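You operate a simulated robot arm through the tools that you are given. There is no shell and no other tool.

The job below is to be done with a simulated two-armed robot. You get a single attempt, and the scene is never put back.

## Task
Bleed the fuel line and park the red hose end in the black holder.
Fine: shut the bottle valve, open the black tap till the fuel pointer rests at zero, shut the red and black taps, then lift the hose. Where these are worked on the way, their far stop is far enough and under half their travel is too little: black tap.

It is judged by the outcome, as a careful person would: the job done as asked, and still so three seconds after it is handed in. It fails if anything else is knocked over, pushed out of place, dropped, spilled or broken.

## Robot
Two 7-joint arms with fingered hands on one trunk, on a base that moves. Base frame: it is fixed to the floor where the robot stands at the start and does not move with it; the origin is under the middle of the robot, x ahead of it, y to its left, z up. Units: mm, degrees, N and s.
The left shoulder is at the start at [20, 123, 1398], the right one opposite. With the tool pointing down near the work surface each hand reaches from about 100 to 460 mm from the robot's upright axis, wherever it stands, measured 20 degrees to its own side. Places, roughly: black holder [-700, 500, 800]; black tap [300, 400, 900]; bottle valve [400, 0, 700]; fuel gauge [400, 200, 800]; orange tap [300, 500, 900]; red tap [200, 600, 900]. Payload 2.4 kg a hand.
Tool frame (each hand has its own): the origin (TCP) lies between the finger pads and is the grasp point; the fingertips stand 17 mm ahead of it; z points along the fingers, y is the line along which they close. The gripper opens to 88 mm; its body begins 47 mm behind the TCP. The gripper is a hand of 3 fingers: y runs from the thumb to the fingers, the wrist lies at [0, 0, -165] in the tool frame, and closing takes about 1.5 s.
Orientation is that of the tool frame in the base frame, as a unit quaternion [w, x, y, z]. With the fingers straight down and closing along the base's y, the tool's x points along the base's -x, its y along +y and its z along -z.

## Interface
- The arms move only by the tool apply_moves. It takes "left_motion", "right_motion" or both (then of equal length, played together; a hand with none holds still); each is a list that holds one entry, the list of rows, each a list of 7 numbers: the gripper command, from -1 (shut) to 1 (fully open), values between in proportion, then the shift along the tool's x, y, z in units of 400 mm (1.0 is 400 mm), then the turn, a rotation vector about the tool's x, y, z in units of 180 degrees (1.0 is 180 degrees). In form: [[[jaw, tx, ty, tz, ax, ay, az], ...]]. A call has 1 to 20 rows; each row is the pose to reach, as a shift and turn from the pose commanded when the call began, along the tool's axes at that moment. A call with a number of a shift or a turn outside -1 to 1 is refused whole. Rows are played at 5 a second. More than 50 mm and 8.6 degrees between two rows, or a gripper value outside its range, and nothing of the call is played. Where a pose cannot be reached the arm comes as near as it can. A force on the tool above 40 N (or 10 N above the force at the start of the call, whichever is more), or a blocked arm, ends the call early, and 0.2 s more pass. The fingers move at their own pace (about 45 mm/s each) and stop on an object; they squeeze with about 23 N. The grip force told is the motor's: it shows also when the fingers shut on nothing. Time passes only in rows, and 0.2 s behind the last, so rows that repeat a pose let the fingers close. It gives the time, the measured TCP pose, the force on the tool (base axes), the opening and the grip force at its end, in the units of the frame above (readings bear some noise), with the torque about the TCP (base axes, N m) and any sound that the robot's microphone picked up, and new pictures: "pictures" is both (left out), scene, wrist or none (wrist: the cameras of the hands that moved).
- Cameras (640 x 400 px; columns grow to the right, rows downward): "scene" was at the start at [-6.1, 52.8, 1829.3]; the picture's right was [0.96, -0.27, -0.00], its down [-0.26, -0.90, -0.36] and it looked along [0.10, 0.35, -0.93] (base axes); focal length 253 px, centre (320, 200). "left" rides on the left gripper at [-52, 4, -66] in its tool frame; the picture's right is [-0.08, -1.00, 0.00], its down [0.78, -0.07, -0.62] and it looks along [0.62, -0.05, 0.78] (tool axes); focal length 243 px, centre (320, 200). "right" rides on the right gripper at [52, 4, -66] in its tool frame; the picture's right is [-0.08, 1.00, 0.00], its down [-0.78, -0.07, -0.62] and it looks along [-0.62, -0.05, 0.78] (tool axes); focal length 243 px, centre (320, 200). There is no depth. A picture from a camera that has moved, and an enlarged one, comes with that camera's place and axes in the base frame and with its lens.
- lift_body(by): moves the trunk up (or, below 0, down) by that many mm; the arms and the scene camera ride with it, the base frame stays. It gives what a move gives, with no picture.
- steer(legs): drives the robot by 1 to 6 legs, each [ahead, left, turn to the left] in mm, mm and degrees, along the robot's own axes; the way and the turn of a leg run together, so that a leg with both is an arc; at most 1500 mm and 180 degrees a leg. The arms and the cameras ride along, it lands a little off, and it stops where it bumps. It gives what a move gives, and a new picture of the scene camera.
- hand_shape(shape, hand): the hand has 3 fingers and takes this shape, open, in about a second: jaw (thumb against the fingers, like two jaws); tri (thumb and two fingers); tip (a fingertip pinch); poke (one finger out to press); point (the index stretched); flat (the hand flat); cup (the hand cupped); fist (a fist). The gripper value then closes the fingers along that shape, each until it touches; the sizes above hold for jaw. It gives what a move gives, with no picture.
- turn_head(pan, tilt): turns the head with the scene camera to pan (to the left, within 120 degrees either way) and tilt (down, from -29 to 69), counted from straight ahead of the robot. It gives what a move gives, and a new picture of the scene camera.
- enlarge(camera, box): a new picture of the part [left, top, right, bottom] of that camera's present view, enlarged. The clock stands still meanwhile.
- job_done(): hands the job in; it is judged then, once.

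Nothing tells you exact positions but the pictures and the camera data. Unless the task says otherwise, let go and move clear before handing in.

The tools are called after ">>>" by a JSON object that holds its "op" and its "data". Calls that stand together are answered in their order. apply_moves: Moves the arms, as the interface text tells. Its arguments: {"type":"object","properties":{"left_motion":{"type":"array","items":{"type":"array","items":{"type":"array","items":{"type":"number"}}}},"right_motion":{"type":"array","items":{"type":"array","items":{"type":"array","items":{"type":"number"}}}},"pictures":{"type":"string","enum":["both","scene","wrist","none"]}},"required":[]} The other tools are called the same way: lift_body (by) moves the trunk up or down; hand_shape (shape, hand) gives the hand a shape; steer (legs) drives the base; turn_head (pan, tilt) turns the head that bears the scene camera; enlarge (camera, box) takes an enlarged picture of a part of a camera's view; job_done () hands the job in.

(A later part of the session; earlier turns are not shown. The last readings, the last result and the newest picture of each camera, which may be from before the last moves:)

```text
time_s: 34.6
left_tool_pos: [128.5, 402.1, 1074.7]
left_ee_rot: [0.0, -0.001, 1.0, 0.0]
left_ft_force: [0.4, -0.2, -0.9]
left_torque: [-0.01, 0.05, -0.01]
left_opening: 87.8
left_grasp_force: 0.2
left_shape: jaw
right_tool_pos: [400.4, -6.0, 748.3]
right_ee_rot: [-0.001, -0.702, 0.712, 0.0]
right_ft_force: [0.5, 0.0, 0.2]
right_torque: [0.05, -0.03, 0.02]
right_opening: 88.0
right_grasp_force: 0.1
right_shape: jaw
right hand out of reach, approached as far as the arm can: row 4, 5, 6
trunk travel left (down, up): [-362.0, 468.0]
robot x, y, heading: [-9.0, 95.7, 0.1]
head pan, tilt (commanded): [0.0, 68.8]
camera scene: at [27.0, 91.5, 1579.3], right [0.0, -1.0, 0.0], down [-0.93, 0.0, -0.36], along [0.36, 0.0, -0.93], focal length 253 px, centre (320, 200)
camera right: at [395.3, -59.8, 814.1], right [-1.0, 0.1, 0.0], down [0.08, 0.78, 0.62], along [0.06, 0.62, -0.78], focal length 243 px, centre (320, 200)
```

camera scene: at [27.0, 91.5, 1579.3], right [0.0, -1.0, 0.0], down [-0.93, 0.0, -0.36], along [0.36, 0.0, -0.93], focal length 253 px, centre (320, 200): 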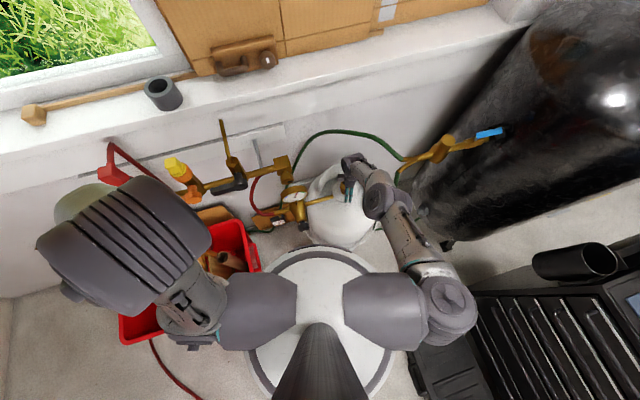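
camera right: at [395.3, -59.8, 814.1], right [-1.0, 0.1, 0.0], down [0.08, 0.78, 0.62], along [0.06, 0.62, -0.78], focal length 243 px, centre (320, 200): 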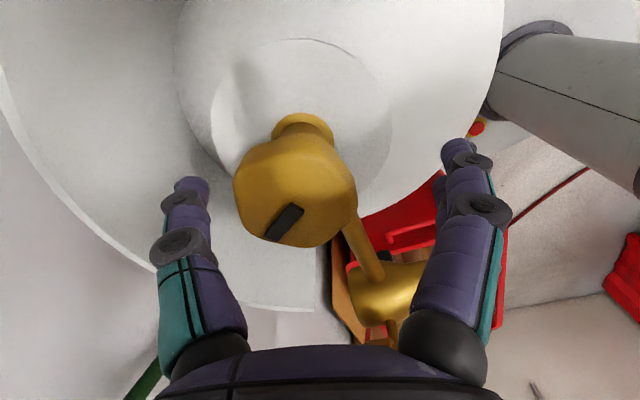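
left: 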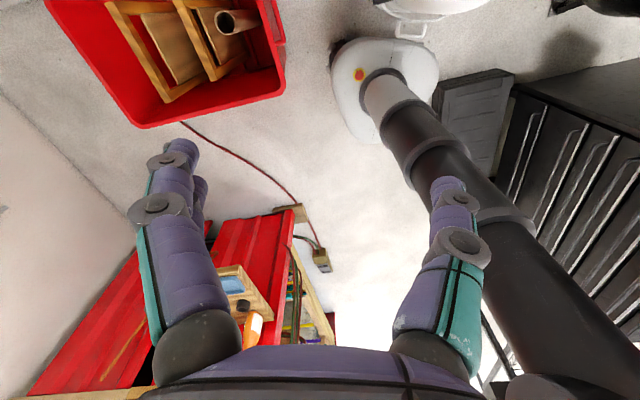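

The arm is just out of reach by 10 mm. I'll lift the hand clear, drive 50 mm ahead, and come down again.

>>> {"op": "apply_moves", "data": {"right_motion": [[[1, 0, 0, -0.1, 0, 0, 0], [1, 0, 0, -0.2, 0, 0, 0], [1, 0, 0, -0.25, 0, 0, 0]]], "pictures": "none"}}

>>> {"op": "steer", "data": {"legs": [[50, 0, 0]]}}

```text
time_s: 35.4
left_tool_pos: [129.3, 402.1, 1075.1]
left_ee_rot: [0.001, -0.001, 1.0, 0.0]
left_ft_force: [0.2, -0.1, -0.7]
left_torque: [-0.01, -0.03, 0.02]
left_opening: 87.8
left_grasp_force: 0.0
left_shape: jaw
right_tool_pos: [398.2, -7.2, 850.2]
right_ee_rot: [0.001, -0.702, 0.712, 0.0]
right_ft_force: [-0.5, -1.0, -0.1]
right_torque: [0.04, -0.01, 0.01]
right_opening: 87.9
right_grasp_force: 0.0
right_shape: jaw
trunk travel left (down, up): [-362.0, 468.0]
robot x, y, heading: [-8.4, 96.7, 0.0]
head pan, tilt (commanded): [0.0, 68.8]
```

```text
time_s: 36.4
left_tool_pos: [179.8, 402.1, 1074.1]
left_ee_rot: [-0.001, -0.001, 1.0, 0.001]
left_ft_force: [0.3, -0.1, 0.5]
left_torque: [0.01, -0.02, -0.04]
left_opening: 87.8
left_grasp_force: 0.2
left_shape: jaw
right_tool_pos: [449.2, -6.6, 847.9]
right_ee_rot: [0.0, -0.702, 0.712, 0.0]
right_ft_force: [0.3, -0.4, -0.2]
right_torque: [0.0, -0.01, 0.0]
right_opening: 87.9
right_grasp_force: 0.1
right_shape: jaw
trunk travel left (down, up): [-362.0, 468.0]
robot x, y, heading: [38.8, 94.7, 0.2]
head pan, tilt (commanded): [0.0, 68.8]
camera scene: at [79.3, 91.6, 1579.2], right [0.0, -1.0, 0.0], down [-0.93, 0.0, -0.36], along [0.36, 0.0, -0.93], focal length 253 px, centre (320, 200)
```

scene: 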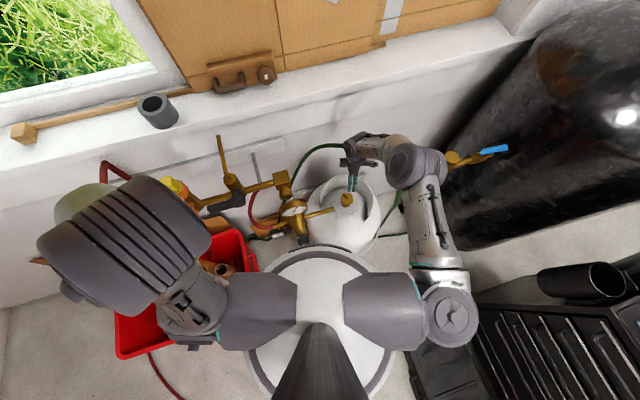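

>>> {"op": "apply_moves", "data": {"right_motion": [[[1, 0, 0.0975, 0, 0, 0, 0], [1, 0, 0.0975, 0.06, 0, 0, 0], [1, 0, 0.0975, 0.12, 0, 0, 0], [1, 0, 0.0975, 0.18, 0, 0, 0], [1, 0, 0.0975, 0.23, 0, 0, 0], [1, 0, 0.0975, 0.265, 0, 0, 0], [1, 0, 0.0975, 0.265, 0, 0, 0]]], "pictures": "wrist"}}

```text
time_s: 38.0
left_tool_pos: [178.3, 401.5, 1074.0]
left_ee_rot: [0.0, 0.0, 1.0, 0.0]
left_ft_force: [-0.7, 0.0, 0.2]
left_torque: [0.01, -0.01, 0.03]
left_opening: 87.8
left_grasp_force: 0.0
left_shape: jaw
right_tool_pos: [410.0, -6.6, 742.2]
right_ee_rot: [0.0, -0.702, 0.712, -0.001]
right_ft_force: [0.4, 0.6, -0.2]
right_torque: [0.04, 0.0, 0.01]
right_opening: 88.0
right_grasp_force: 0.2
right_shape: jaw
trunk travel left (down, up): [-362.0, 468.0]
robot x, y, heading: [41.0, 93.3, 0.0]
head pan, tilt (commanded): [0.0, 68.8]
camera right: at [405.4, -59.4, 807.8], right [-1.0, 0.1, 0.0], down [0.08, 0.78, 0.62], along [0.06, 0.62, -0.78], focal length 243 px, centre (320, 200)
```

right: 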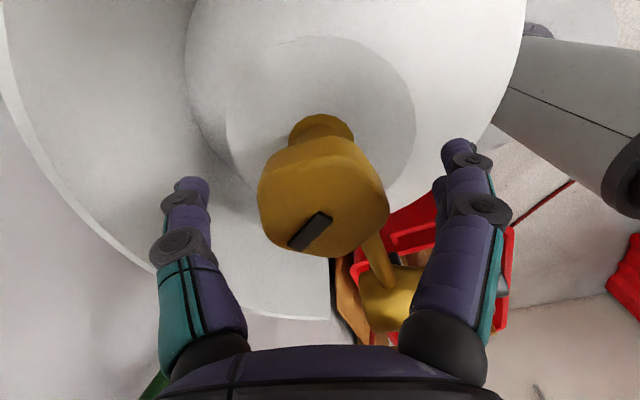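

The TCP sits at the knob's middle. Closing the fingers on it.

>>> {"op": "apply_moves", "data": {"right_motion": [[[-1, 0, 0, 0, 0, 0, 0], [-1, 0, 0, 0, 0, 0, 0], [-1, 0, 0, 0, 0, 0, 0], [-1, 0, 0, 0, 0, 0, 0], [-1, 0, 0, 0, 0, 0, 0], [-1, 0, 0, 0, 0, 0, 0], [-1, 0, 0, 0, 0, 0, 0], [-1, 0, 0, 0, 0, 0, 0]]], "pictures": "wrist"}}

```text
time_s: 39.8
left_tool_pos: [178.9, 400.7, 1075.7]
left_ee_rot: [0.0, -0.001, 1.0, 0.0]
left_ft_force: [0.5, 0.9, -0.6]
left_torque: [0.04, -0.02, 0.0]
left_opening: 88.0
left_grasp_force: 0.1
left_shape: jaw
right_tool_pos: [411.1, -7.9, 741.9]
right_ee_rot: [0.0, -0.702, 0.712, 0.0]
right_ft_force: [-0.1, -3.6, -0.7]
right_torque: [-0.02, -0.01, -0.02]
right_opening: 38.8
right_grasp_force: 23.5
right_shape: jaw
trunk travel left (down, up): [-362.0, 468.0]
robot x, y, heading: [43.3, 94.7, 0.1]
head pan, tilt (commanded): [0.0, 68.8]
camera right: at [405.5, -59.9, 808.0], right [-1.0, 0.1, 0.0], down [0.08, 0.78, 0.62], along [0.06, 0.62, -0.78], focal length 243 px, centre (320, 200)
```

right: 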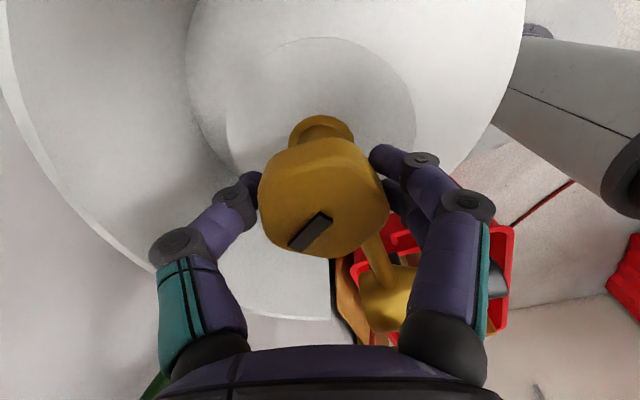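

Firm grip (38.8 mm). Now I'll turn clockwise (seen from above) by about 48° and watch the torque and the slot mark.

>>> {"op": "apply_moves", "data": {"right_motion": [[[-1, 0, 0, 0, 0, 0, 0.045], [-1, 0, 0, 0, 0, 0, 0.09], [-1, 0, 0, 0, 0, 0, 0.135], [-1, 0, 0, 0, 0, 0, 0.18], [-1, 0, 0, 0, 0, 0, 0.225], [-1, 0, 0, 0, 0, 0, 0.27]]], "pictures": "wrist"}}

```text
time_s: 41.1
left_tool_pos: [177.4, 401.1, 1075.3]
left_ee_rot: [0.0, 0.0, 1.0, 0.0]
left_ft_force: [0.6, 0.6, 0.6]
left_torque: [-0.01, 0.01, -0.01]
left_opening: 88.0
left_grasp_force: 0.1
left_shape: jaw
right_tool_pos: [408.6, -6.3, 743.4]
right_ee_rot: [0.0, -0.346, 0.938, 0.0]
right_ft_force: [-17.6, -4.3, -2.4]
right_torque: [-0.05, 0.2, 0.11]
right_opening: 39.2
right_grasp_force: 23.0
right_shape: jaw
trunk travel left (down, up): [-362.0, 468.0]
robot x, y, heading: [41.6, 93.6, -0.3]
head pan, tilt (commanded): [0.0, 68.8]
camera right: at [366.6, -38.0, 808.1], right [-0.58, 0.81, 0.0], down [0.64, 0.46, 0.62], along [0.5, 0.36, -0.78], focal length 243 px, centre (320, 200)
```

right: 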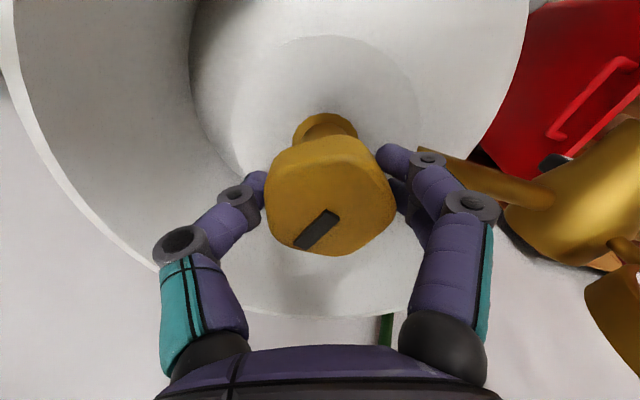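

The knob turns along with the hand. There is some side force because the knob's axis is a few mm off the TCP, so I'll shift while turning the next 48°.

>>> {"op": "apply_moves", "data": {"right_motion": [[[-1, 0.0082, 0.0054, 0, 0, 0, 0.045], [-1, 0.0085, 0.0075, 0, 0, 0, 0.09], [-1, 0.0088, 0.0095, 0, 0, 0, 0.135], [-1, 0.0091, 0.0113, 0, 0, 0, 0.18], [-1, 0.0094, 0.013, 0, 0, 0, 0.225], [-1, 0.0097, 0.0148, 0, 0, 0, 0.27]]], "pictures": "wrist"}}

```text
time_s: 42.5
left_tool_pos: [178.9, 402.7, 1074.4]
left_ee_rot: [-0.001, -0.001, 1.0, -0.001]
left_ft_force: [-1.3, 0.4, 0.2]
left_torque: [0.02, -0.01, -0.02]
left_opening: 87.9
left_grasp_force: 0.0
left_shape: jaw
right_tool_pos: [405.7, -2.7, 741.8]
right_ee_rot: [0.001, 0.07, 0.998, 0.0]
right_ft_force: [0.9, 4.9, -4.4]
right_torque: [0.08, 0.03, 0.07]
right_opening: 38.9
right_grasp_force: 23.0
right_shape: jaw
trunk travel left (down, up): [-362.0, 468.0]
robot x, y, heading: [42.3, 94.7, 0.1]
head pan, tilt (commanded): [0.0, 68.8]
camera right: at [353.8, 7.2, 808.3], right [0.22, 0.97, 0.0], down [0.76, -0.18, 0.62], along [0.61, -0.14, -0.78], focal length 243 px, centre (320, 200)
```

right: 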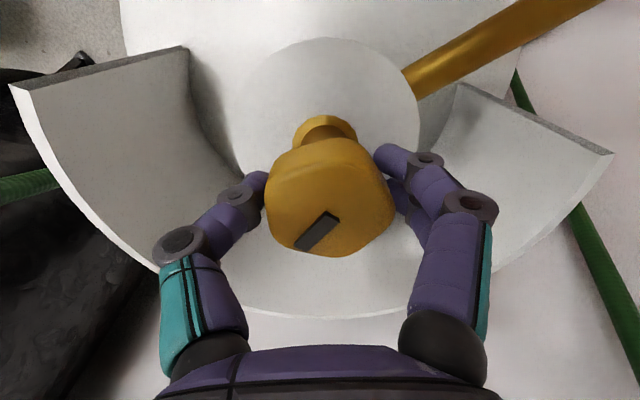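

Forces are small and it still turns freely after about 97°. Continuing clockwise.

>>> {"op": "apply_moves", "data": {"right_motion": [[[-1, 0, 0.002, 0, 0, 0, 0.045], [-1, 0, 0.003, 0, 0, 0, 0.09], [-1, 0.001, 0.004, 0, 0, 0, 0.135], [-1, 0.001, 0.005, 0, 0, 0, 0.18], [-1, 0.001, 0.0065, 0, 0, 0, 0.225], [-1, 0.001, 0.0075, 0, 0, 0, 0.27]]], "pictures": "wrist"}}

```text
time_s: 44.0
left_tool_pos: [176.9, 405.2, 1073.8]
left_ee_rot: [0.0, 0.0, 1.0, -0.001]
left_ft_force: [0.4, 0.2, 0.8]
left_torque: [-0.02, 0.02, 0.02]
left_opening: 88.1
left_grasp_force: 0.1
left_shape: jaw
right_tool_pos: [403.1, 3.2, 743.5]
right_ee_rot: [-0.001, 0.475, 0.88, 0.0]
right_ft_force: [-13.6, 32.0, -3.1]
right_torque: [0.36, 0.14, 0.91]
right_opening: 37.3
right_grasp_force: 23.2
right_shape: jaw
trunk travel left (down, up): [-362.0, 468.0]
robot x, y, heading: [42.4, 92.5, 0.0]
head pan, tilt (commanded): [0.0, 68.8]
camera right: at [377.2, 48.1, 808.4], right [0.88, 0.48, 0.0], down [0.38, -0.69, 0.62], along [0.3, -0.55, -0.78], focal length 243 px, centre (320, 200)
```

right: 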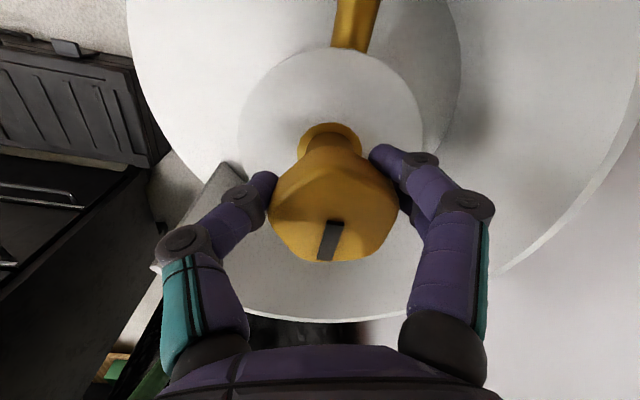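

Torque rose to 0.9 Nm and the knob slipped in the fingers: it seems to have reached its stop after about 120°. I'll let go and compare the slot.

>>> {"op": "apply_moves", "data": {"right_motion": [[[1, 0, 0, 0, 0, 0, 0], [1, 0, 0, 0, 0, 0, 0], [1, 0, 0, 0, 0, 0, 0], [1, 0, 0, 0, 0, 0, 0], [1, 0, 0, 0, 0, 0, 0], [1, 0, 0, 0, 0, 0, 0]]], "pictures": "wrist"}}

```text
time_s: 45.4
left_tool_pos: [178.6, 401.5, 1074.9]
left_ee_rot: [0.0, -0.001, 1.0, 0.0]
left_ft_force: [-0.1, 0.3, 0.4]
left_torque: [0.03, 0.04, -0.02]
left_opening: 88.1
left_grasp_force: 0.1
left_shape: jaw
right_tool_pos: [404.1, -1.0, 742.8]
right_ee_rot: [0.0, 0.474, 0.881, 0.001]
right_ft_force: [-0.7, 0.5, 0.1]
right_torque: [-0.01, -0.02, 0.03]
right_opening: 87.9
right_grasp_force: 0.1
right_shape: jaw
trunk travel left (down, up): [-362.0, 468.0]
robot x, y, heading: [40.9, 92.2, 0.3]
head pan, tilt (commanded): [0.0, 68.8]
camera right: at [379.1, 43.5, 808.1], right [0.88, 0.48, 0.0], down [0.37, -0.69, 0.62], along [0.3, -0.55, -0.78], focal length 243 px, centre (320, 200)
```

right: 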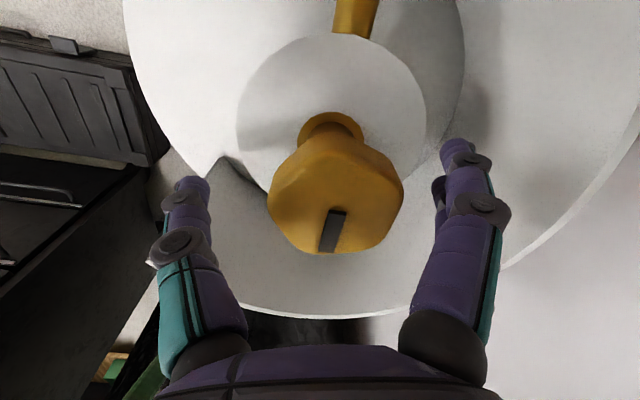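

I'll turn the open hand back 60°, regrip and try to turn further, to be sure the valve is at its stop.

>>> {"op": "apply_moves", "data": {"right_motion": [[[1, -0.006, 0.0092, 0, 0, 0, -0.045], [1, -0.006, 0.0092, 0, 0, 0, -0.09], [1, -0.006, 0.0092, 0, 0, 0, -0.135], [1, -0.006, 0.0092, 0, 0, 0, -0.18], [1, -0.006, 0.0092, 0, 0, 0, -0.225], [1, -0.006, 0.0092, 0, 0, 0, -0.27], [1, -0.006, 0.0092, 0, 0, 0, -0.315], [1, -0.006, 0.0092, 0, 0, 0, -0.33], [-1, -0.006, 0.0092, 0, 0, 0, -0.33], [-1, -0.006, 0.0092, 0, 0, 0, -0.33], [-1, -0.006, 0.0092, 0, 0, 0, -0.33], [-1, -0.006, 0.0092, 0, 0, 0, -0.33], [-1, -0.006, 0.0092, 0, 0, 0, -0.33], [-1, -0.006, 0.0092, 0, 0, 0, -0.33], [-1, -0.006, 0.0092, 0, 0, 0, -0.33]]], "pictures": "wrist"}}

```text
time_s: 48.5
left_tool_pos: [178.9, 401.8, 1074.5]
left_ee_rot: [0.0, -0.001, 1.0, 0.0]
left_ft_force: [0.8, -0.3, 0.4]
left_torque: [0.0, 0.06, 0.0]
left_opening: 87.8
left_grasp_force: 0.2
left_shape: jaw
right_tool_pos: [407.9, -0.7, 743.8]
right_ee_rot: [0.0, -0.025, 1.0, 0.001]
right_ft_force: [-0.8, -0.4, -0.8]
right_torque: [0.02, 0.01, 0.06]
right_opening: 40.0
right_grasp_force: 23.4
right_shape: jaw
trunk travel left (down, up): [-362.0, 468.0]
robot x, y, heading: [44.0, 92.5, 0.0]
head pan, tilt (commanded): [0.0, 68.8]
camera right: at [356.5, -0.4, 808.1], right [0.04, 1.0, 0.0], down [0.78, -0.03, 0.62], along [0.62, -0.02, -0.78], focal length 243 px, centre (320, 200)
```

right: 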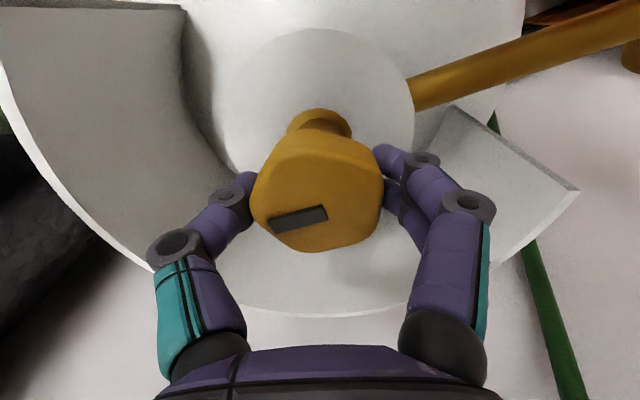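

The slot has turned about 119° clockwise from its start. Test: turn a further ~24° and watch for a stop.

>>> {"op": "apply_moves", "data": {"right_motion": [[[-1, 0, 0, 0, 0, 0, 0.03], [-1, 0, 0, 0, 0, 0, 0.06], [-1, 0, 0, 0, 0, 0, 0.09], [-1, 0, 0, 0, 0, 0, 0.12]]], "pictures": "wrist"}}

```text
time_s: 49.5
left_tool_pos: [176.6, 402.5, 1076.2]
left_ee_rot: [0.0, 0.0, 1.0, -0.001]
left_ft_force: [0.7, 0.9, -0.4]
left_torque: [-0.02, 0.0, -0.01]
left_opening: 87.9
left_grasp_force: 0.0
left_shape: jaw
right_tool_pos: [407.3, -0.8, 743.2]
right_ee_rot: [-0.001, 0.163, 0.987, 0.001]
right_ft_force: [-11.4, 5.7, -1.7]
right_torque: [0.11, 0.13, 1.1]
right_opening: 39.7
right_grasp_force: 22.5
right_shape: jaw
trunk travel left (down, up): [-362.0, 468.0]
robot x, y, heading: [41.1, 93.7, -0.0]
head pan, tilt (commanded): [0.0, 68.8]
camera right: at [359.2, 19.5, 808.0], right [0.4, 0.92, 0.0], down [0.72, -0.31, 0.62], along [0.57, -0.25, -0.78], focal length 243 px, centre (320, 200)
```

right: 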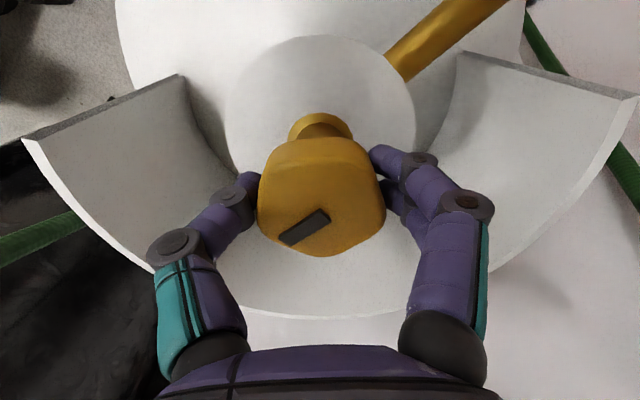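

The valve is firmly at its stop (1.1 Nm, knob doesn't follow): shut. I'll let go, go up clear, and study the black tap.

>>> {"op": "apply_moves", "data": {"right_motion": [[[1, 0, 0, 0, 0, 0, 0], [1, 0, 0, 0, 0, 0, 0], [1, 0, 0, 0, 0, 0, 0], [1, 0, 0, 0, 0, 0, 0], [1, 0, 0, 0, 0, 0, 0], [1, 0, 0, -0.08, 0, 0, 0], [1, 0, 0, -0.18, 0, 0, 0], [1, 0, 0, -0.28, 0, 0, 0], [1, 0, 0, -0.38, 0, 0, 0], [1, 0, 0, -0.48, 0, 0, 0], [1, 0.1, 0, -0.54, 0, 0, 0]]], "pictures": "both"}}

>>> {"op": "turn_head", "data": {"pan": 25, "tilt": 55}}

>>> {"op": "enlarge", "data": {"camera": "scene", "box": [160, 140, 400, 290]}}

```text
time_s: 52.0
left_tool_pos: [178.4, 403.7, 1074.3]
left_ee_rot: [-0.001, -0.001, 1.0, 0.0]
left_ft_force: [0.1, -1.0, 0.0]
left_torque: [0.03, 0.02, -0.01]
left_opening: 87.8
left_grasp_force: 0.1
left_shape: jaw
right_tool_pos: [369.9, 11.7, 958.0]
right_ee_rot: [0.001, 0.163, 0.987, 0.0]
right_ft_force: [0.3, 0.0, 0.1]
right_torque: [-0.02, 0.02, -0.03]
right_opening: 88.0
right_grasp_force: 0.0
right_shape: jaw
trunk travel left (down, up): [-362.0, 468.0]
robot x, y, heading: [42.2, 92.6, 0.4]
head pan, tilt (commanded): [0.0, 68.8]
camera scene: at [76.3, 92.1, 1579.3], right [0.0, -1.0, 0.0], down [-0.93, 0.0, -0.36], along [0.36, 0.0, -0.93], focal length 253 px, centre (320, 200)
camera right: at [321.7, 31.0, 1023.7], right [0.4, 0.92, 0.0], down [0.72, -0.31, 0.62], along [0.57, -0.25, -0.78], focal length 243 px, centre (320, 200)
```

scene: 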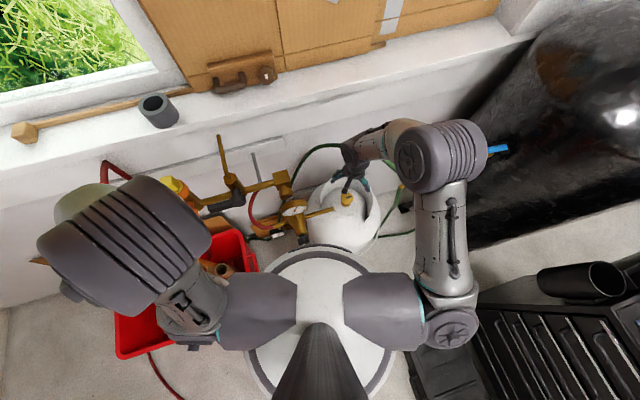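
right: 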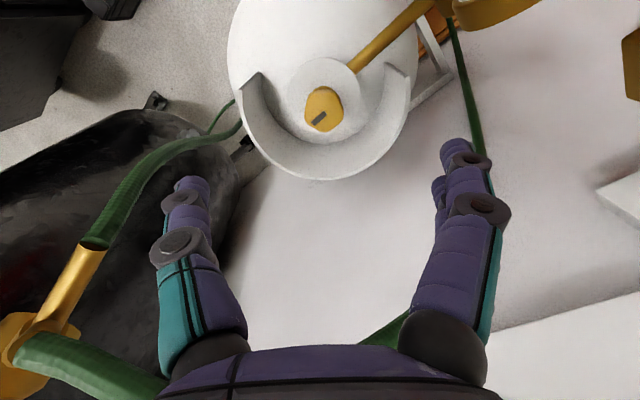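

```text
time_s: 52.8
left_tool_pos: [178.8, 402.2, 1074.1]
left_ee_rot: [0.001, -0.001, 1.0, 0.001]
left_ft_force: [0.2, 0.1, 0.0]
left_torque: [0.02, 0.0, 0.03]
left_opening: 87.7
left_grasp_force: 0.0
left_shape: jaw
right_tool_pos: [371.3, 10.9, 957.9]
right_ee_rot: [0.0, 0.163, 0.987, 0.0]
right_ft_force: [0.4, 0.2, -0.6]
right_torque: [-0.01, -0.01, 0.01]
right_opening: 87.9
right_grasp_force: 0.0
right_shape: jaw
trunk travel left (down, up): [-362.0, 468.0]
robot x, y, heading: [43.4, 92.7, 0.3]
head pan, tilt (commanded): [25.0, 55.0]
camera scene: at [86.7, 122.0, 1594.7], right [0.42, -0.91, 0.0], down [-0.74, -0.35, -0.57], along [0.52, 0.24, -0.82], focal length 253 px, centre (320, 200)
```

scene: 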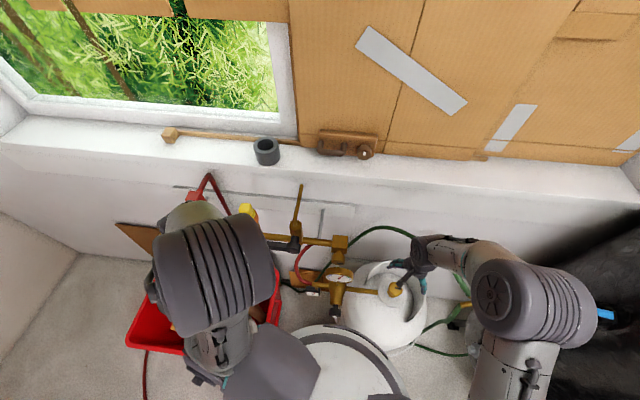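

```text
2.67 times, centred on (280, 215) of scene
camera zoom: at [86.7, 122.0, 1594.7], right [0.42, -0.91, 0.0], down [-0.74, -0.35, -0.57], along [0.52, 0.24, -0.82], focal length 675 px, centre (427, 160)
```

zoom: 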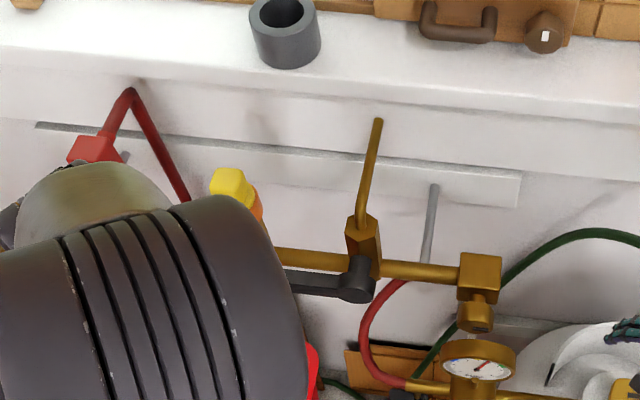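

The valve is shut. I now see the black hub in front of the manifold at about [334, 318, 926], with its lever along the pipe. The left arm hides much, so I'll lower it to the robot's side and then use the right wrist camera for a level close-up of the taps.

>>> {"op": "apply_moves", "data": {"left_motion": [[[1, 0.042, 0.017, 0.098, 0, 0, 0], [1, 0.084, 0.034, 0.196, 0, 0, 0], [1, 0.126, 0.051, 0.295, 0, 0, 0], [1, 0.169, 0.068, 0.393, 0, 0, 0], [1, 0.211, 0.086, 0.491, 0, 0, 0], [1, 0.253, 0.103, 0.589, 0, 0, 0], [1, 0.295, 0.12, 0.687, 0, 0, 0], [1, 0.295, 0.12, 0.687, 0, 0, 0]]], "pictures": "both"}}

```text
time_s: 54.6
left_tool_pos: [59.9, 449.3, 798.9]
left_ee_rot: [0.0, 0.0, 1.0, -0.001]
left_ft_force: [-0.2, -0.2, 0.5]
left_torque: [0.06, -0.03, 0.03]
left_opening: 87.8
left_grasp_force: 0.0
left_shape: jaw
left hand out of reach, approached as far as the arm can: row 1, 2, 3, 4
right_tool_pos: [370.1, 11.6, 957.2]
right_ee_rot: [0.0, 0.163, 0.987, 0.0]
right_ft_force: [-0.1, 0.4, 0.6]
right_torque: [-0.03, -0.02, 0.01]
right_opening: 87.9
right_grasp_force: 0.0
right_shape: jaw
trunk travel left (down, up): [-362.0, 468.0]
robot x, y, heading: [42.5, 94.3, 0.1]
head pan, tilt (commanded): [25.0, 55.0]
camera scene: at [86.6, 122.1, 1594.8], right [0.42, -0.91, 0.0], down [-0.74, -0.35, -0.57], along [0.52, 0.24, -0.82], focal length 253 px, centre (320, 200)
camera left: at [112.2, 454.0, 865.2], right [0.09, -1.0, 0.0], down [-0.78, -0.07, 0.62], along [-0.62, -0.05, -0.78], focal length 243 px, centre (320, 200)
```

scene: 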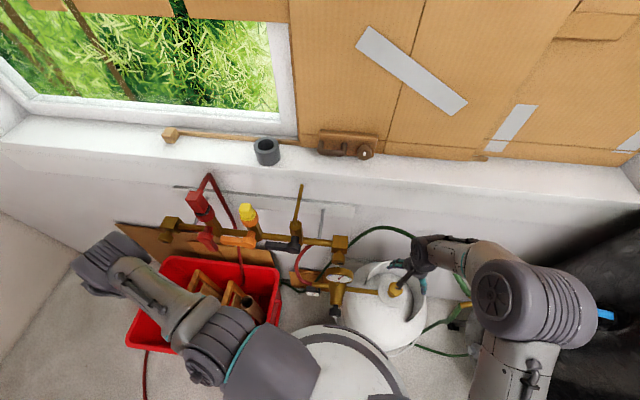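
left: 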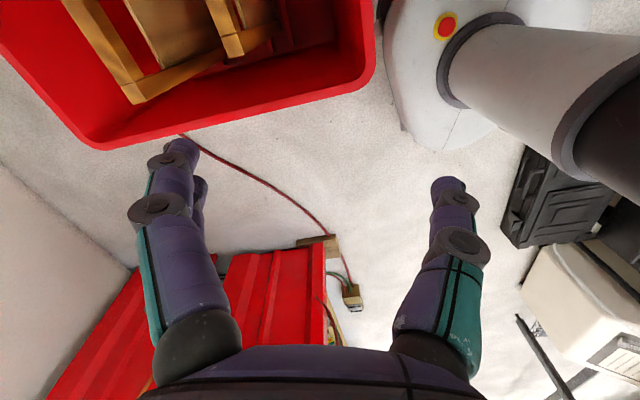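

Now the manifold is in plain view. Let me enlarge it.

>>> {"op": "enlarge", "data": {"camera": "scene", "box": [150, 160, 370, 300]}}

>>> {"op": "enlarge", "data": {"camera": "scene", "box": [160, 165, 280, 265]}}

>>> {"op": "enlarge", "data": {"camera": "scene", "box": [220, 170, 360, 270]}}

```text
2.86 times, centred on (260, 230) of scene
camera zoom: at [86.6, 122.1, 1594.8], right [0.42, -0.91, 0.0], down [-0.74, -0.35, -0.57], along [0.52, 0.24, -0.82], focal length 723 px, centre (491, 114)
```

zoom: 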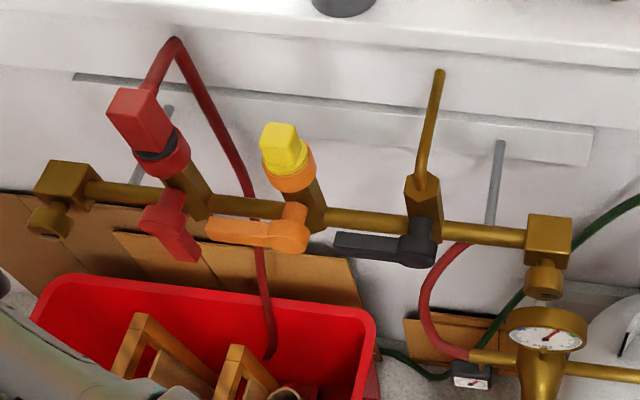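

```text
4.00 times, centred on (220, 215) of scene
camera zoom: at [86.6, 122.1, 1594.8], right [0.42, -0.91, 0.0], down [-0.74, -0.35, -0.57], along [0.52, 0.24, -0.82], focal length 1012 px, centre (720, 140)
```

zoom: 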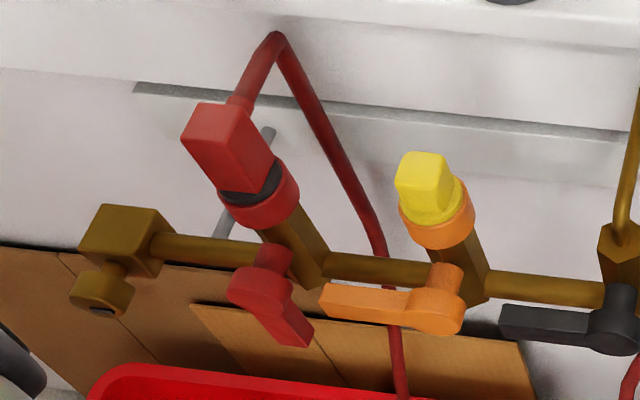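

```text
4.00 times, centred on (290, 220) of scene
camera zoom: at [86.6, 122.1, 1594.8], right [0.42, -0.91, 0.0], down [-0.74, -0.35, -0.57], along [0.52, 0.24, -0.82], focal length 1012 px, centre (440, 120)
```

zoom: 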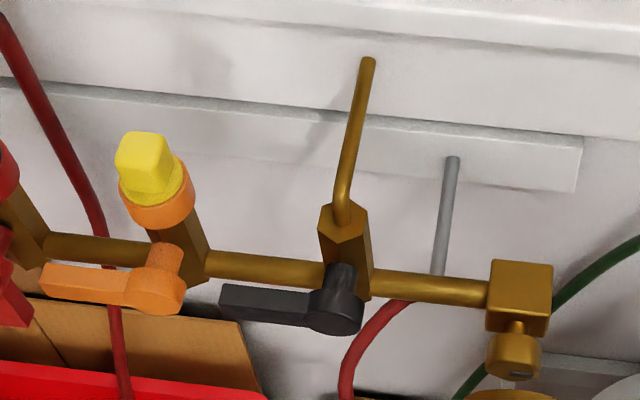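

Now it's clear: hubs point out horizontally from the pipe toward me, the levers swing in the vertical plane (left = shut, down = open). I plan to work the levers with the left hand held level, pointing at the wall. First I'll pull the right hand back, then back off and turn about 18° to face the wall squarely.

>>> {"op": "apply_moves", "data": {"right_motion": [[[1, 0.075, -0.04, -0.03, 0, 0, 0], [1, 0.15, -0.08, -0.06, 0, 0, 0], [1, 0.225, -0.12, -0.09, 0, 0, 0], [1, 0.3, -0.16, -0.12, 0, 0, 0]]], "pictures": "none"}}

>>> {"op": "steer", "data": {"legs": [[-95, 0, 0], [0, 0, 17.9]]}}

```text
time_s: 55.6
left_tool_pos: [60.0, 447.5, 799.5]
left_ee_rot: [0.0, -0.001, 1.0, 0.0]
left_ft_force: [-0.6, 0.1, -0.1]
left_torque: [0.04, -0.02, -0.01]
left_opening: 87.9
left_grasp_force: 0.1
left_shape: jaw
right_tool_pos: [236.0, -9.5, 1008.2]
right_ee_rot: [0.0, 0.163, 0.987, 0.0]
right_ft_force: [0.9, 0.0, -0.9]
right_torque: [-0.01, -0.02, 0.0]
right_opening: 88.1
right_grasp_force: 0.1
right_shape: jaw
trunk travel left (down, up): [-362.0, 468.0]
robot x, y, heading: [41.3, 92.0, -0.2]
head pan, tilt (commanded): [25.0, 55.0]
```

```text
time_s: 57.8
left_tool_pos: [-144.8, 437.4, 797.7]
left_ee_rot: [0.0, -0.157, 0.988, 0.0]
left_ft_force: [0.9, -0.3, 0.4]
left_torque: [-0.01, 0.01, 0.0]
left_opening: 88.0
left_grasp_force: 0.1
left_shape: jaw
right_tool_pos: [163.7, 53.9, 1007.5]
right_ee_rot: [0.0, 0.008, 1.0, 0.0]
right_ft_force: [-0.3, -0.1, 0.0]
right_torque: [-0.02, 0.0, 0.03]
right_opening: 88.0
right_grasp_force: 0.1
right_shape: jaw
trunk travel left (down, up): [-362.0, 468.0]
robot x, y, heading: [-52.5, 91.2, 18.1]
head pan, tilt (commanded): [25.0, 55.0]
camera scene: at [-21.1, 134.6, 1594.8], right [0.68, -0.73, 0.0], down [-0.6, -0.56, -0.57], along [0.42, 0.39, -0.82], focal length 253 px, centre (320, 200)
```

scene: 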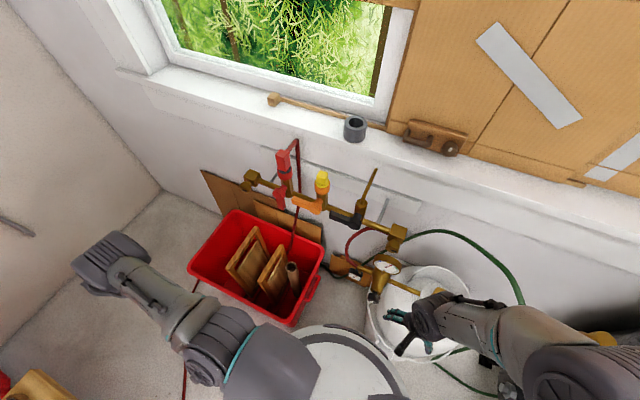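

>>> {"op": "enlarge", "data": {"camera": "scene", "box": [230, 130, 430, 260]}}

>>> {"op": "turn_head", "data": {"pan": 10, "tilt": 45}}

```text
3.08 times, centred on (330, 195) of scene
camera zoom: at [-21.1, 134.6, 1594.8], right [0.68, -0.73, 0.0], down [-0.6, -0.56, -0.57], along [0.42, 0.39, -0.82], focal length 779 px, centre (289, 215)
```

zoom: 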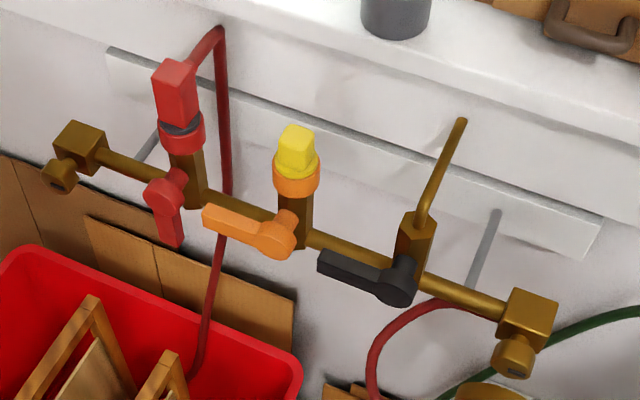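

```text
time_s: 58.5
left_tool_pos: [-146.5, 438.4, 797.9]
left_ee_rot: [0.0, -0.157, 0.988, 0.0]
left_ft_force: [-0.3, 0.0, 0.5]
left_torque: [0.03, 0.02, -0.03]
left_opening: 87.8
left_grasp_force: 0.1
left_shape: jaw
right_tool_pos: [162.4, 54.9, 1007.0]
right_ee_rot: [-0.001, 0.008, 1.0, 0.0]
right_ft_force: [0.0, -0.5, 0.2]
right_torque: [0.0, -0.02, -0.03]
right_opening: 88.0
right_grasp_force: 0.0
right_shape: jaw
trunk travel left (down, up): [-362.0, 468.0]
robot x, y, heading: [-52.8, 91.0, 17.7]
head pan, tilt (commanded): [10.0, 45.0]
camera scene: at [-2.1, 123.7, 1608.1], right [0.47, -0.88, 0.0], down [-0.62, -0.33, -0.71], along [0.62, 0.33, -0.71], focal length 253 px, centre (320, 200)
```

scene: 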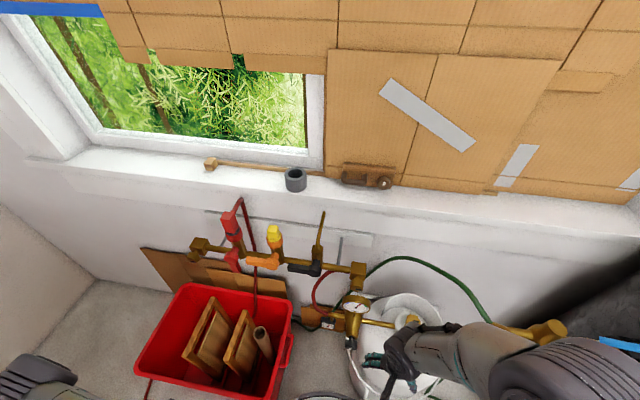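

I'll lower the trunk another 150 mm so the shoulders come near the taps' height, giving more reach.

>>> {"op": "lift_body", "data": {"by": -150}}

>>> {"op": "turn_head", "data": {"pan": 10, "tilt": 40}}

>>> {"op": "enlarge", "data": {"camera": "scene", "box": [170, 140, 410, 290]}}

```text
time_s: 60.3
left_tool_pos: [-147.0, 437.9, 648.7]
left_ee_rot: [0.0, -0.156, 0.988, 0.0]
left_ft_force: [0.0, -0.4, 0.5]
left_torque: [0.02, 0.0, -0.02]
left_opening: 87.8
left_grasp_force: 0.0
left_shape: jaw
right_tool_pos: [162.5, 54.2, 858.4]
right_ee_rot: [-0.001, 0.008, 1.0, 0.0]
right_ft_force: [0.1, -0.3, 0.5]
right_torque: [0.02, 0.01, 0.03]
right_opening: 88.0
right_grasp_force: 0.0
right_shape: jaw
trunk travel left (down, up): [-212.0, 618.0]
robot x, y, heading: [-56.7, 92.3, 17.9]
head pan, tilt (commanded): [10.0, 45.0]
```

```text
time_s: 61.0
left_tool_pos: [-145.4, 438.0, 648.0]
left_ee_rot: [0.001, -0.156, 0.988, 0.0]
left_ft_force: [1.1, 0.1, 0.0]
left_torque: [0.02, 0.03, -0.04]
left_opening: 88.0
left_grasp_force: 0.2
left_shape: jaw
right_tool_pos: [164.0, 54.0, 857.7]
right_ee_rot: [0.0, 0.008, 1.0, 0.001]
right_ft_force: [-0.6, -0.5, -0.9]
right_torque: [0.01, 0.01, -0.04]
right_opening: 88.3
right_grasp_force: 0.1
right_shape: jaw
trunk travel left (down, up): [-212.0, 618.0]
robot x, y, heading: [-53.4, 92.4, 18.0]
head pan, tilt (commanded): [10.0, 40.0]
camera scene: at [1.2, 125.3, 1465.4], right [0.47, -0.88, 0.0], down [-0.57, -0.3, -0.77], along [0.68, 0.36, -0.64], focal length 253 px, centre (320, 200)
```

scene: 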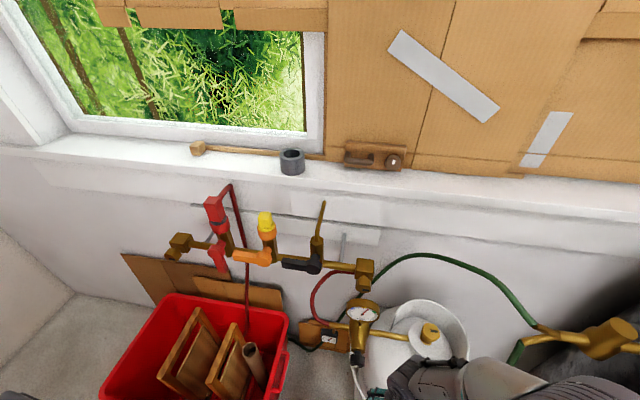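

```text
2.67 times, centred on (290, 215) of scene
camera zoom: at [1.2, 125.3, 1465.4], right [0.47, -0.88, 0.0], down [-0.57, -0.3, -0.77], along [0.68, 0.36, -0.64], focal length 675 px, centre (400, 160)
```

zoom: 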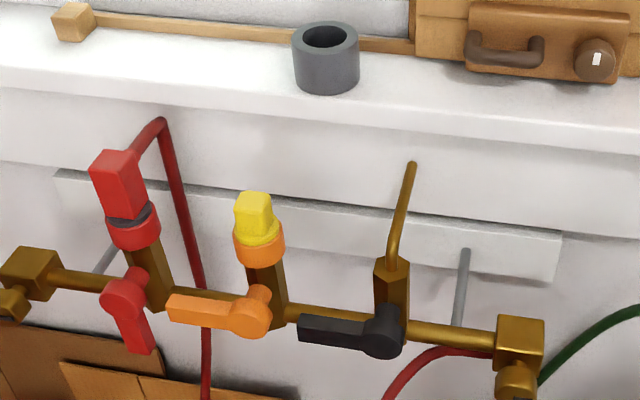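

Now the view is clear. I'll back off 100 mm more so the left arm has room to work level, then bring the left hand up and pitch it to point at the wall.

>>> {"op": "steer", "data": {"legs": [[-100, 0, 0]]}}

>>> {"op": "apply_moves", "data": {"left_motion": [[[1, -0.08, -0.03, -0.08, 0, 0, 0], [1, -0.16, -0.06, -0.16, 0, 0, 0], [1, -0.24, -0.09, -0.24, 0, 0, 0], [1, -0.32, -0.12, -0.32, 0, 0, 0], [1, -0.4, -0.15, -0.38, 0, 0, 0]]], "pictures": "scene"}}

```text
time_s: 62.1
left_tool_pos: [-241.6, 405.5, 648.8]
left_ee_rot: [0.0, -0.157, 0.988, 0.0]
left_ft_force: [-0.1, -0.5, -0.1]
left_torque: [-0.03, -0.01, 0.0]
left_opening: 88.0
left_grasp_force: 0.1
left_shape: jaw
right_tool_pos: [67.3, 22.9, 857.8]
right_ee_rot: [0.001, 0.008, 1.0, 0.0]
right_ft_force: [-0.6, 0.1, -0.7]
right_torque: [-0.02, 0.03, -0.03]
right_opening: 88.1
right_grasp_force: 0.0
right_shape: jaw
trunk travel left (down, up): [-212.0, 618.0]
robot x, y, heading: [-148.4, 62.9, 18.0]
head pan, tilt (commanded): [10.0, 40.0]
camera scene: at [-95.3, 94.0, 1465.5], right [0.47, -0.88, 0.0], down [-0.57, -0.3, -0.77], along [0.68, 0.36, -0.64], focal length 253 px, centre (320, 200)
```

scene: 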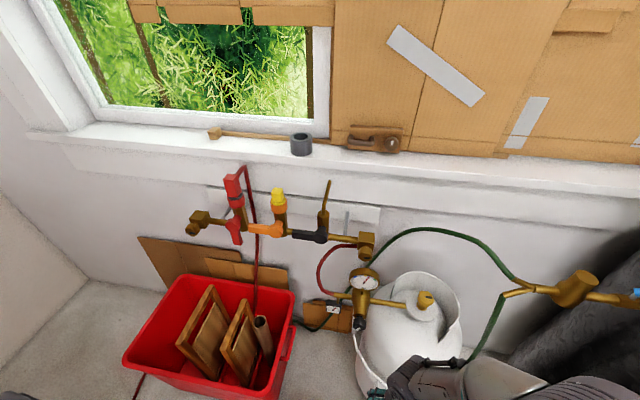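

```text
time_s: 63.3
left_tool_pos: [-70.3, 398.2, 802.0]
left_ee_rot: [0.0, -0.156, 0.988, 0.0]
left_ft_force: [1.2, 0.1, 0.2]
left_torque: [0.0, 0.02, 0.0]
left_opening: 87.8
left_grasp_force: 0.0
left_shape: jaw
left hand out of reach, approached as far as the arm can: row 3, 4
right_tool_pos: [66.5, 23.6, 857.5]
right_ee_rot: [0.0, 0.007, 1.0, 0.001]
right_ft_force: [0.1, 0.1, -0.2]
right_torque: [0.01, -0.01, 0.0]
right_opening: 88.0
right_grasp_force: 0.0
right_shape: jaw
trunk travel left (down, up): [-212.0, 618.0]
robot x, y, heading: [-149.5, 60.6, 18.0]
head pan, tilt (commanded): [10.0, 40.0]
camera scene: at [-94.3, 93.8, 1465.4], right [0.47, -0.88, 0.0], down [-0.57, -0.3, -0.77], along [0.68, 0.36, -0.64], focal length 253 px, centre (320, 200)
```

scene: 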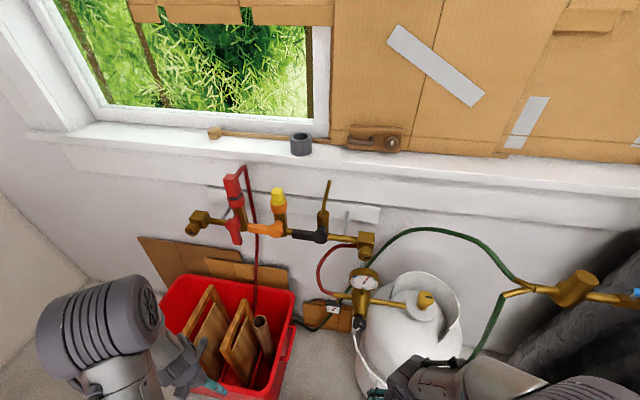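

Now I'll pitch the left hand level (pointing at the wall) while moving it in front of the black tap.

>>> {"op": "apply_moves", "data": {"left_motion": [[[1, -0.04, -0.03, -0.0235, 0, -0.0417, 0], [1, -0.08, -0.06, -0.047, 0, -0.0833, 0], [1, -0.12, -0.09, -0.0706, 0, -0.125, 0], [1, -0.16, -0.12, -0.094, 0, -0.1667, 0], [1, -0.2, -0.15, -0.1177, 0, -0.2083, 0], [1, -0.24, -0.18, -0.141, 0, -0.25, 0], [1, -0.28, -0.21, -0.165, 0, -0.2917, 0], [1, -0.32, -0.24, -0.188, 0, -0.3333, 0], [1, -0.36, -0.27, -0.212, 0, -0.375, 0], [1, -0.4, -0.3, -0.235, 0, -0.4167, 0], [1, -0.44, -0.33, -0.259, 0, -0.4583, 0], [1, -0.4775, -0.3625, -0.2825, 0, -0.5, 0], [1, -0.4775, -0.3625, -0.2825, 0, -0.5, 0]]], "pictures": "both"}}

```text
time_s: 66.1
left_tool_pos: [157.1, 319.8, 914.7]
left_ee_rot: [0.699, -0.11, 0.698, 0.11]
left_ft_force: [0.0, 0.1, -0.2]
left_torque: [-0.01, 0.0, 0.0]
left_opening: 87.8
left_grasp_force: 0.0
left_shape: jaw
left hand out of reach, approached as far as the arm can: row 1, 2, 3, 4, 5, 6, 7, 8, 9, 10, 11
right_tool_pos: [68.3, 23.5, 858.0]
right_ee_rot: [0.001, 0.007, 1.0, 0.0]
right_ft_force: [0.9, 0.0, 0.3]
right_torque: [0.01, 0.02, -0.01]
right_opening: 87.8
right_grasp_force: 0.0
right_shape: jaw
trunk travel left (down, up): [-212.0, 618.0]
robot x, y, heading: [-151.6, 65.4, 17.9]
head pan, tilt (commanded): [10.0, 40.0]
camera scene: at [-94.4, 94.2, 1465.4], right [0.47, -0.88, 0.0], down [-0.57, -0.3, -0.77], along [0.68, 0.36, -0.64], focal length 253 px, centre (320, 200)
camera left: at [91.8, 303.6, 967.5], right [0.31, -0.95, 0.09], down [-0.57, -0.26, -0.78], along [0.76, 0.19, -0.62], focal length 243 px, centre (320, 200)
```

scene: 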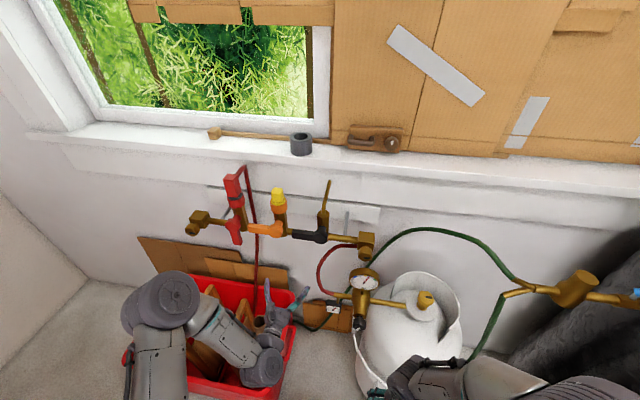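
left: 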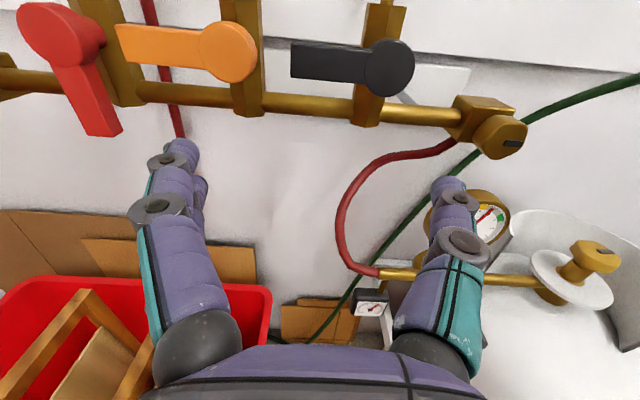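

Excellent view: hub about 161 mm ahead of the TCP (d≈409), z≈931, lever ~80 mm long, 28 mm tall. Before gripping, I record the gauge and test rolling the hand +90° so that the jaws close vertically on the lever.

>>> {"op": "enlarge", "data": {"camera": "scene", "box": [330, 250, 410, 300]}}

>>> {"op": "apply_moves", "data": {"left_motion": [[[1, 0, 0, 0, 0, 0, 0.045], [1, 0, 0, 0, 0, 0, 0.09], [1, 0, 0, 0, 0, 0, 0.135], [1, 0, 0, 0, 0, 0, 0.18], [1, 0, 0, 0, 0, 0, 0.225], [1, 0, 0, 0, 0, 0, 0.27], [1, 0, 0, 0, 0, 0, 0.315], [1, 0, 0, 0, 0, 0, 0.36], [1, 0, 0, 0, 0, 0, 0.405], [1, 0, 0, 0, 0, 0, 0.45], [1, 0, 0, 0, 0, 0, 0.5], [1, 0, 0, 0, 0, 0, 0.5]]], "pictures": "both"}}

```text
8.00 times, centred on (370, 275) of scene
camera zoom: at [-94.4, 94.2, 1465.4], right [0.47, -0.88, 0.0], down [-0.57, -0.3, -0.77], along [0.68, 0.36, -0.64], focal length 2025 px, centre (-80, -400)
```

zoom: 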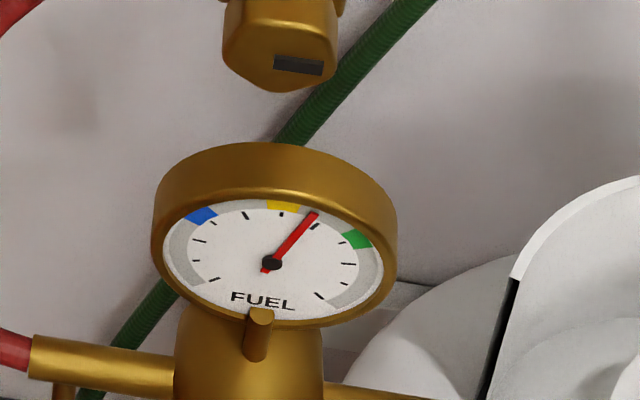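

```text
refused: row 11 steps farther than a row can; nothing moved
```

>>> {"op": "apply_moves", "data": {"left_motion": [[[1, 0, 0, 0, 0, 0, 0.045], [1, 0, 0, 0, 0, 0, 0.09], [1, 0, 0, 0, 0, 0, 0.135], [1, 0, 0, 0, 0, 0, 0.18], [1, 0, 0, 0, 0, 0, 0.225], [1, 0, 0, 0, 0, 0, 0.27], [1, 0, 0, 0, 0, 0, 0.315], [1, 0, 0, 0, 0, 0, 0.36], [1, 0, 0, 0, 0, 0, 0.405], [1, 0, 0, 0, 0, 0, 0.45], [1, 0, 0, 0, 0, 0, 0.495], [1, 0, 0, 0, 0, 0, 0.495]]], "pictures": "both"}}

```text
time_s: 68.7
left_tool_pos: [155.6, 319.5, 914.4]
left_ee_rot: [0.42, 0.411, 0.576, 0.568]
left_ft_force: [0.6, 0.3, -0.7]
left_torque: [0.0, -0.02, 0.03]
left_opening: 87.8
left_grasp_force: 0.2
left_shape: jaw
right_tool_pos: [67.7, 23.4, 858.6]
right_ee_rot: [0.001, 0.009, 1.0, 0.0]
right_ft_force: [-0.4, -0.4, 0.4]
right_torque: [0.01, 0.0, 0.01]
right_opening: 88.1
right_grasp_force: 0.1
right_shape: jaw
trunk travel left (down, up): [-212.0, 618.0]
robot x, y, heading: [-149.7, 64.9, 17.8]
head pan, tilt (commanded): [10.0, 40.0]
camera scene: at [-94.4, 94.1, 1465.4], right [0.47, -0.88, 0.0], down [-0.57, -0.3, -0.77], along [0.68, 0.36, -0.64], focal length 253 px, centre (320, 200)
camera left: at [108.7, 250.1, 919.8], right [0.03, -0.09, -1.0], down [-0.83, 0.55, -0.08], along [0.55, 0.83, -0.06], focal length 243 px, centre (320, 200)
```

scene: 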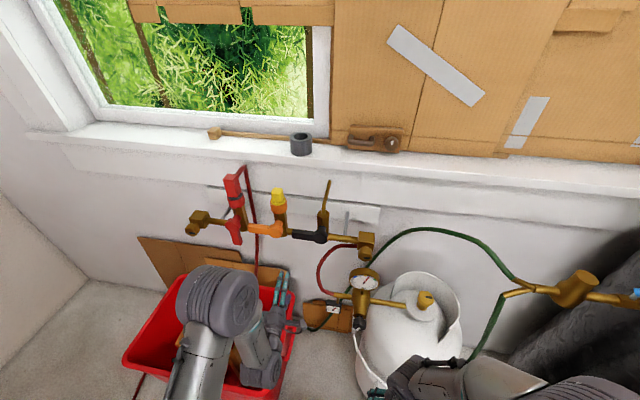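
left: 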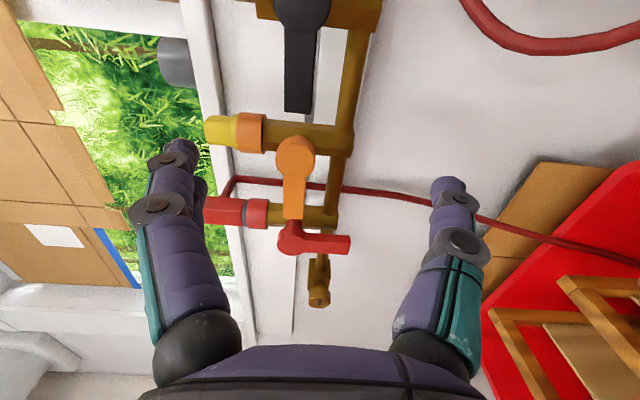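

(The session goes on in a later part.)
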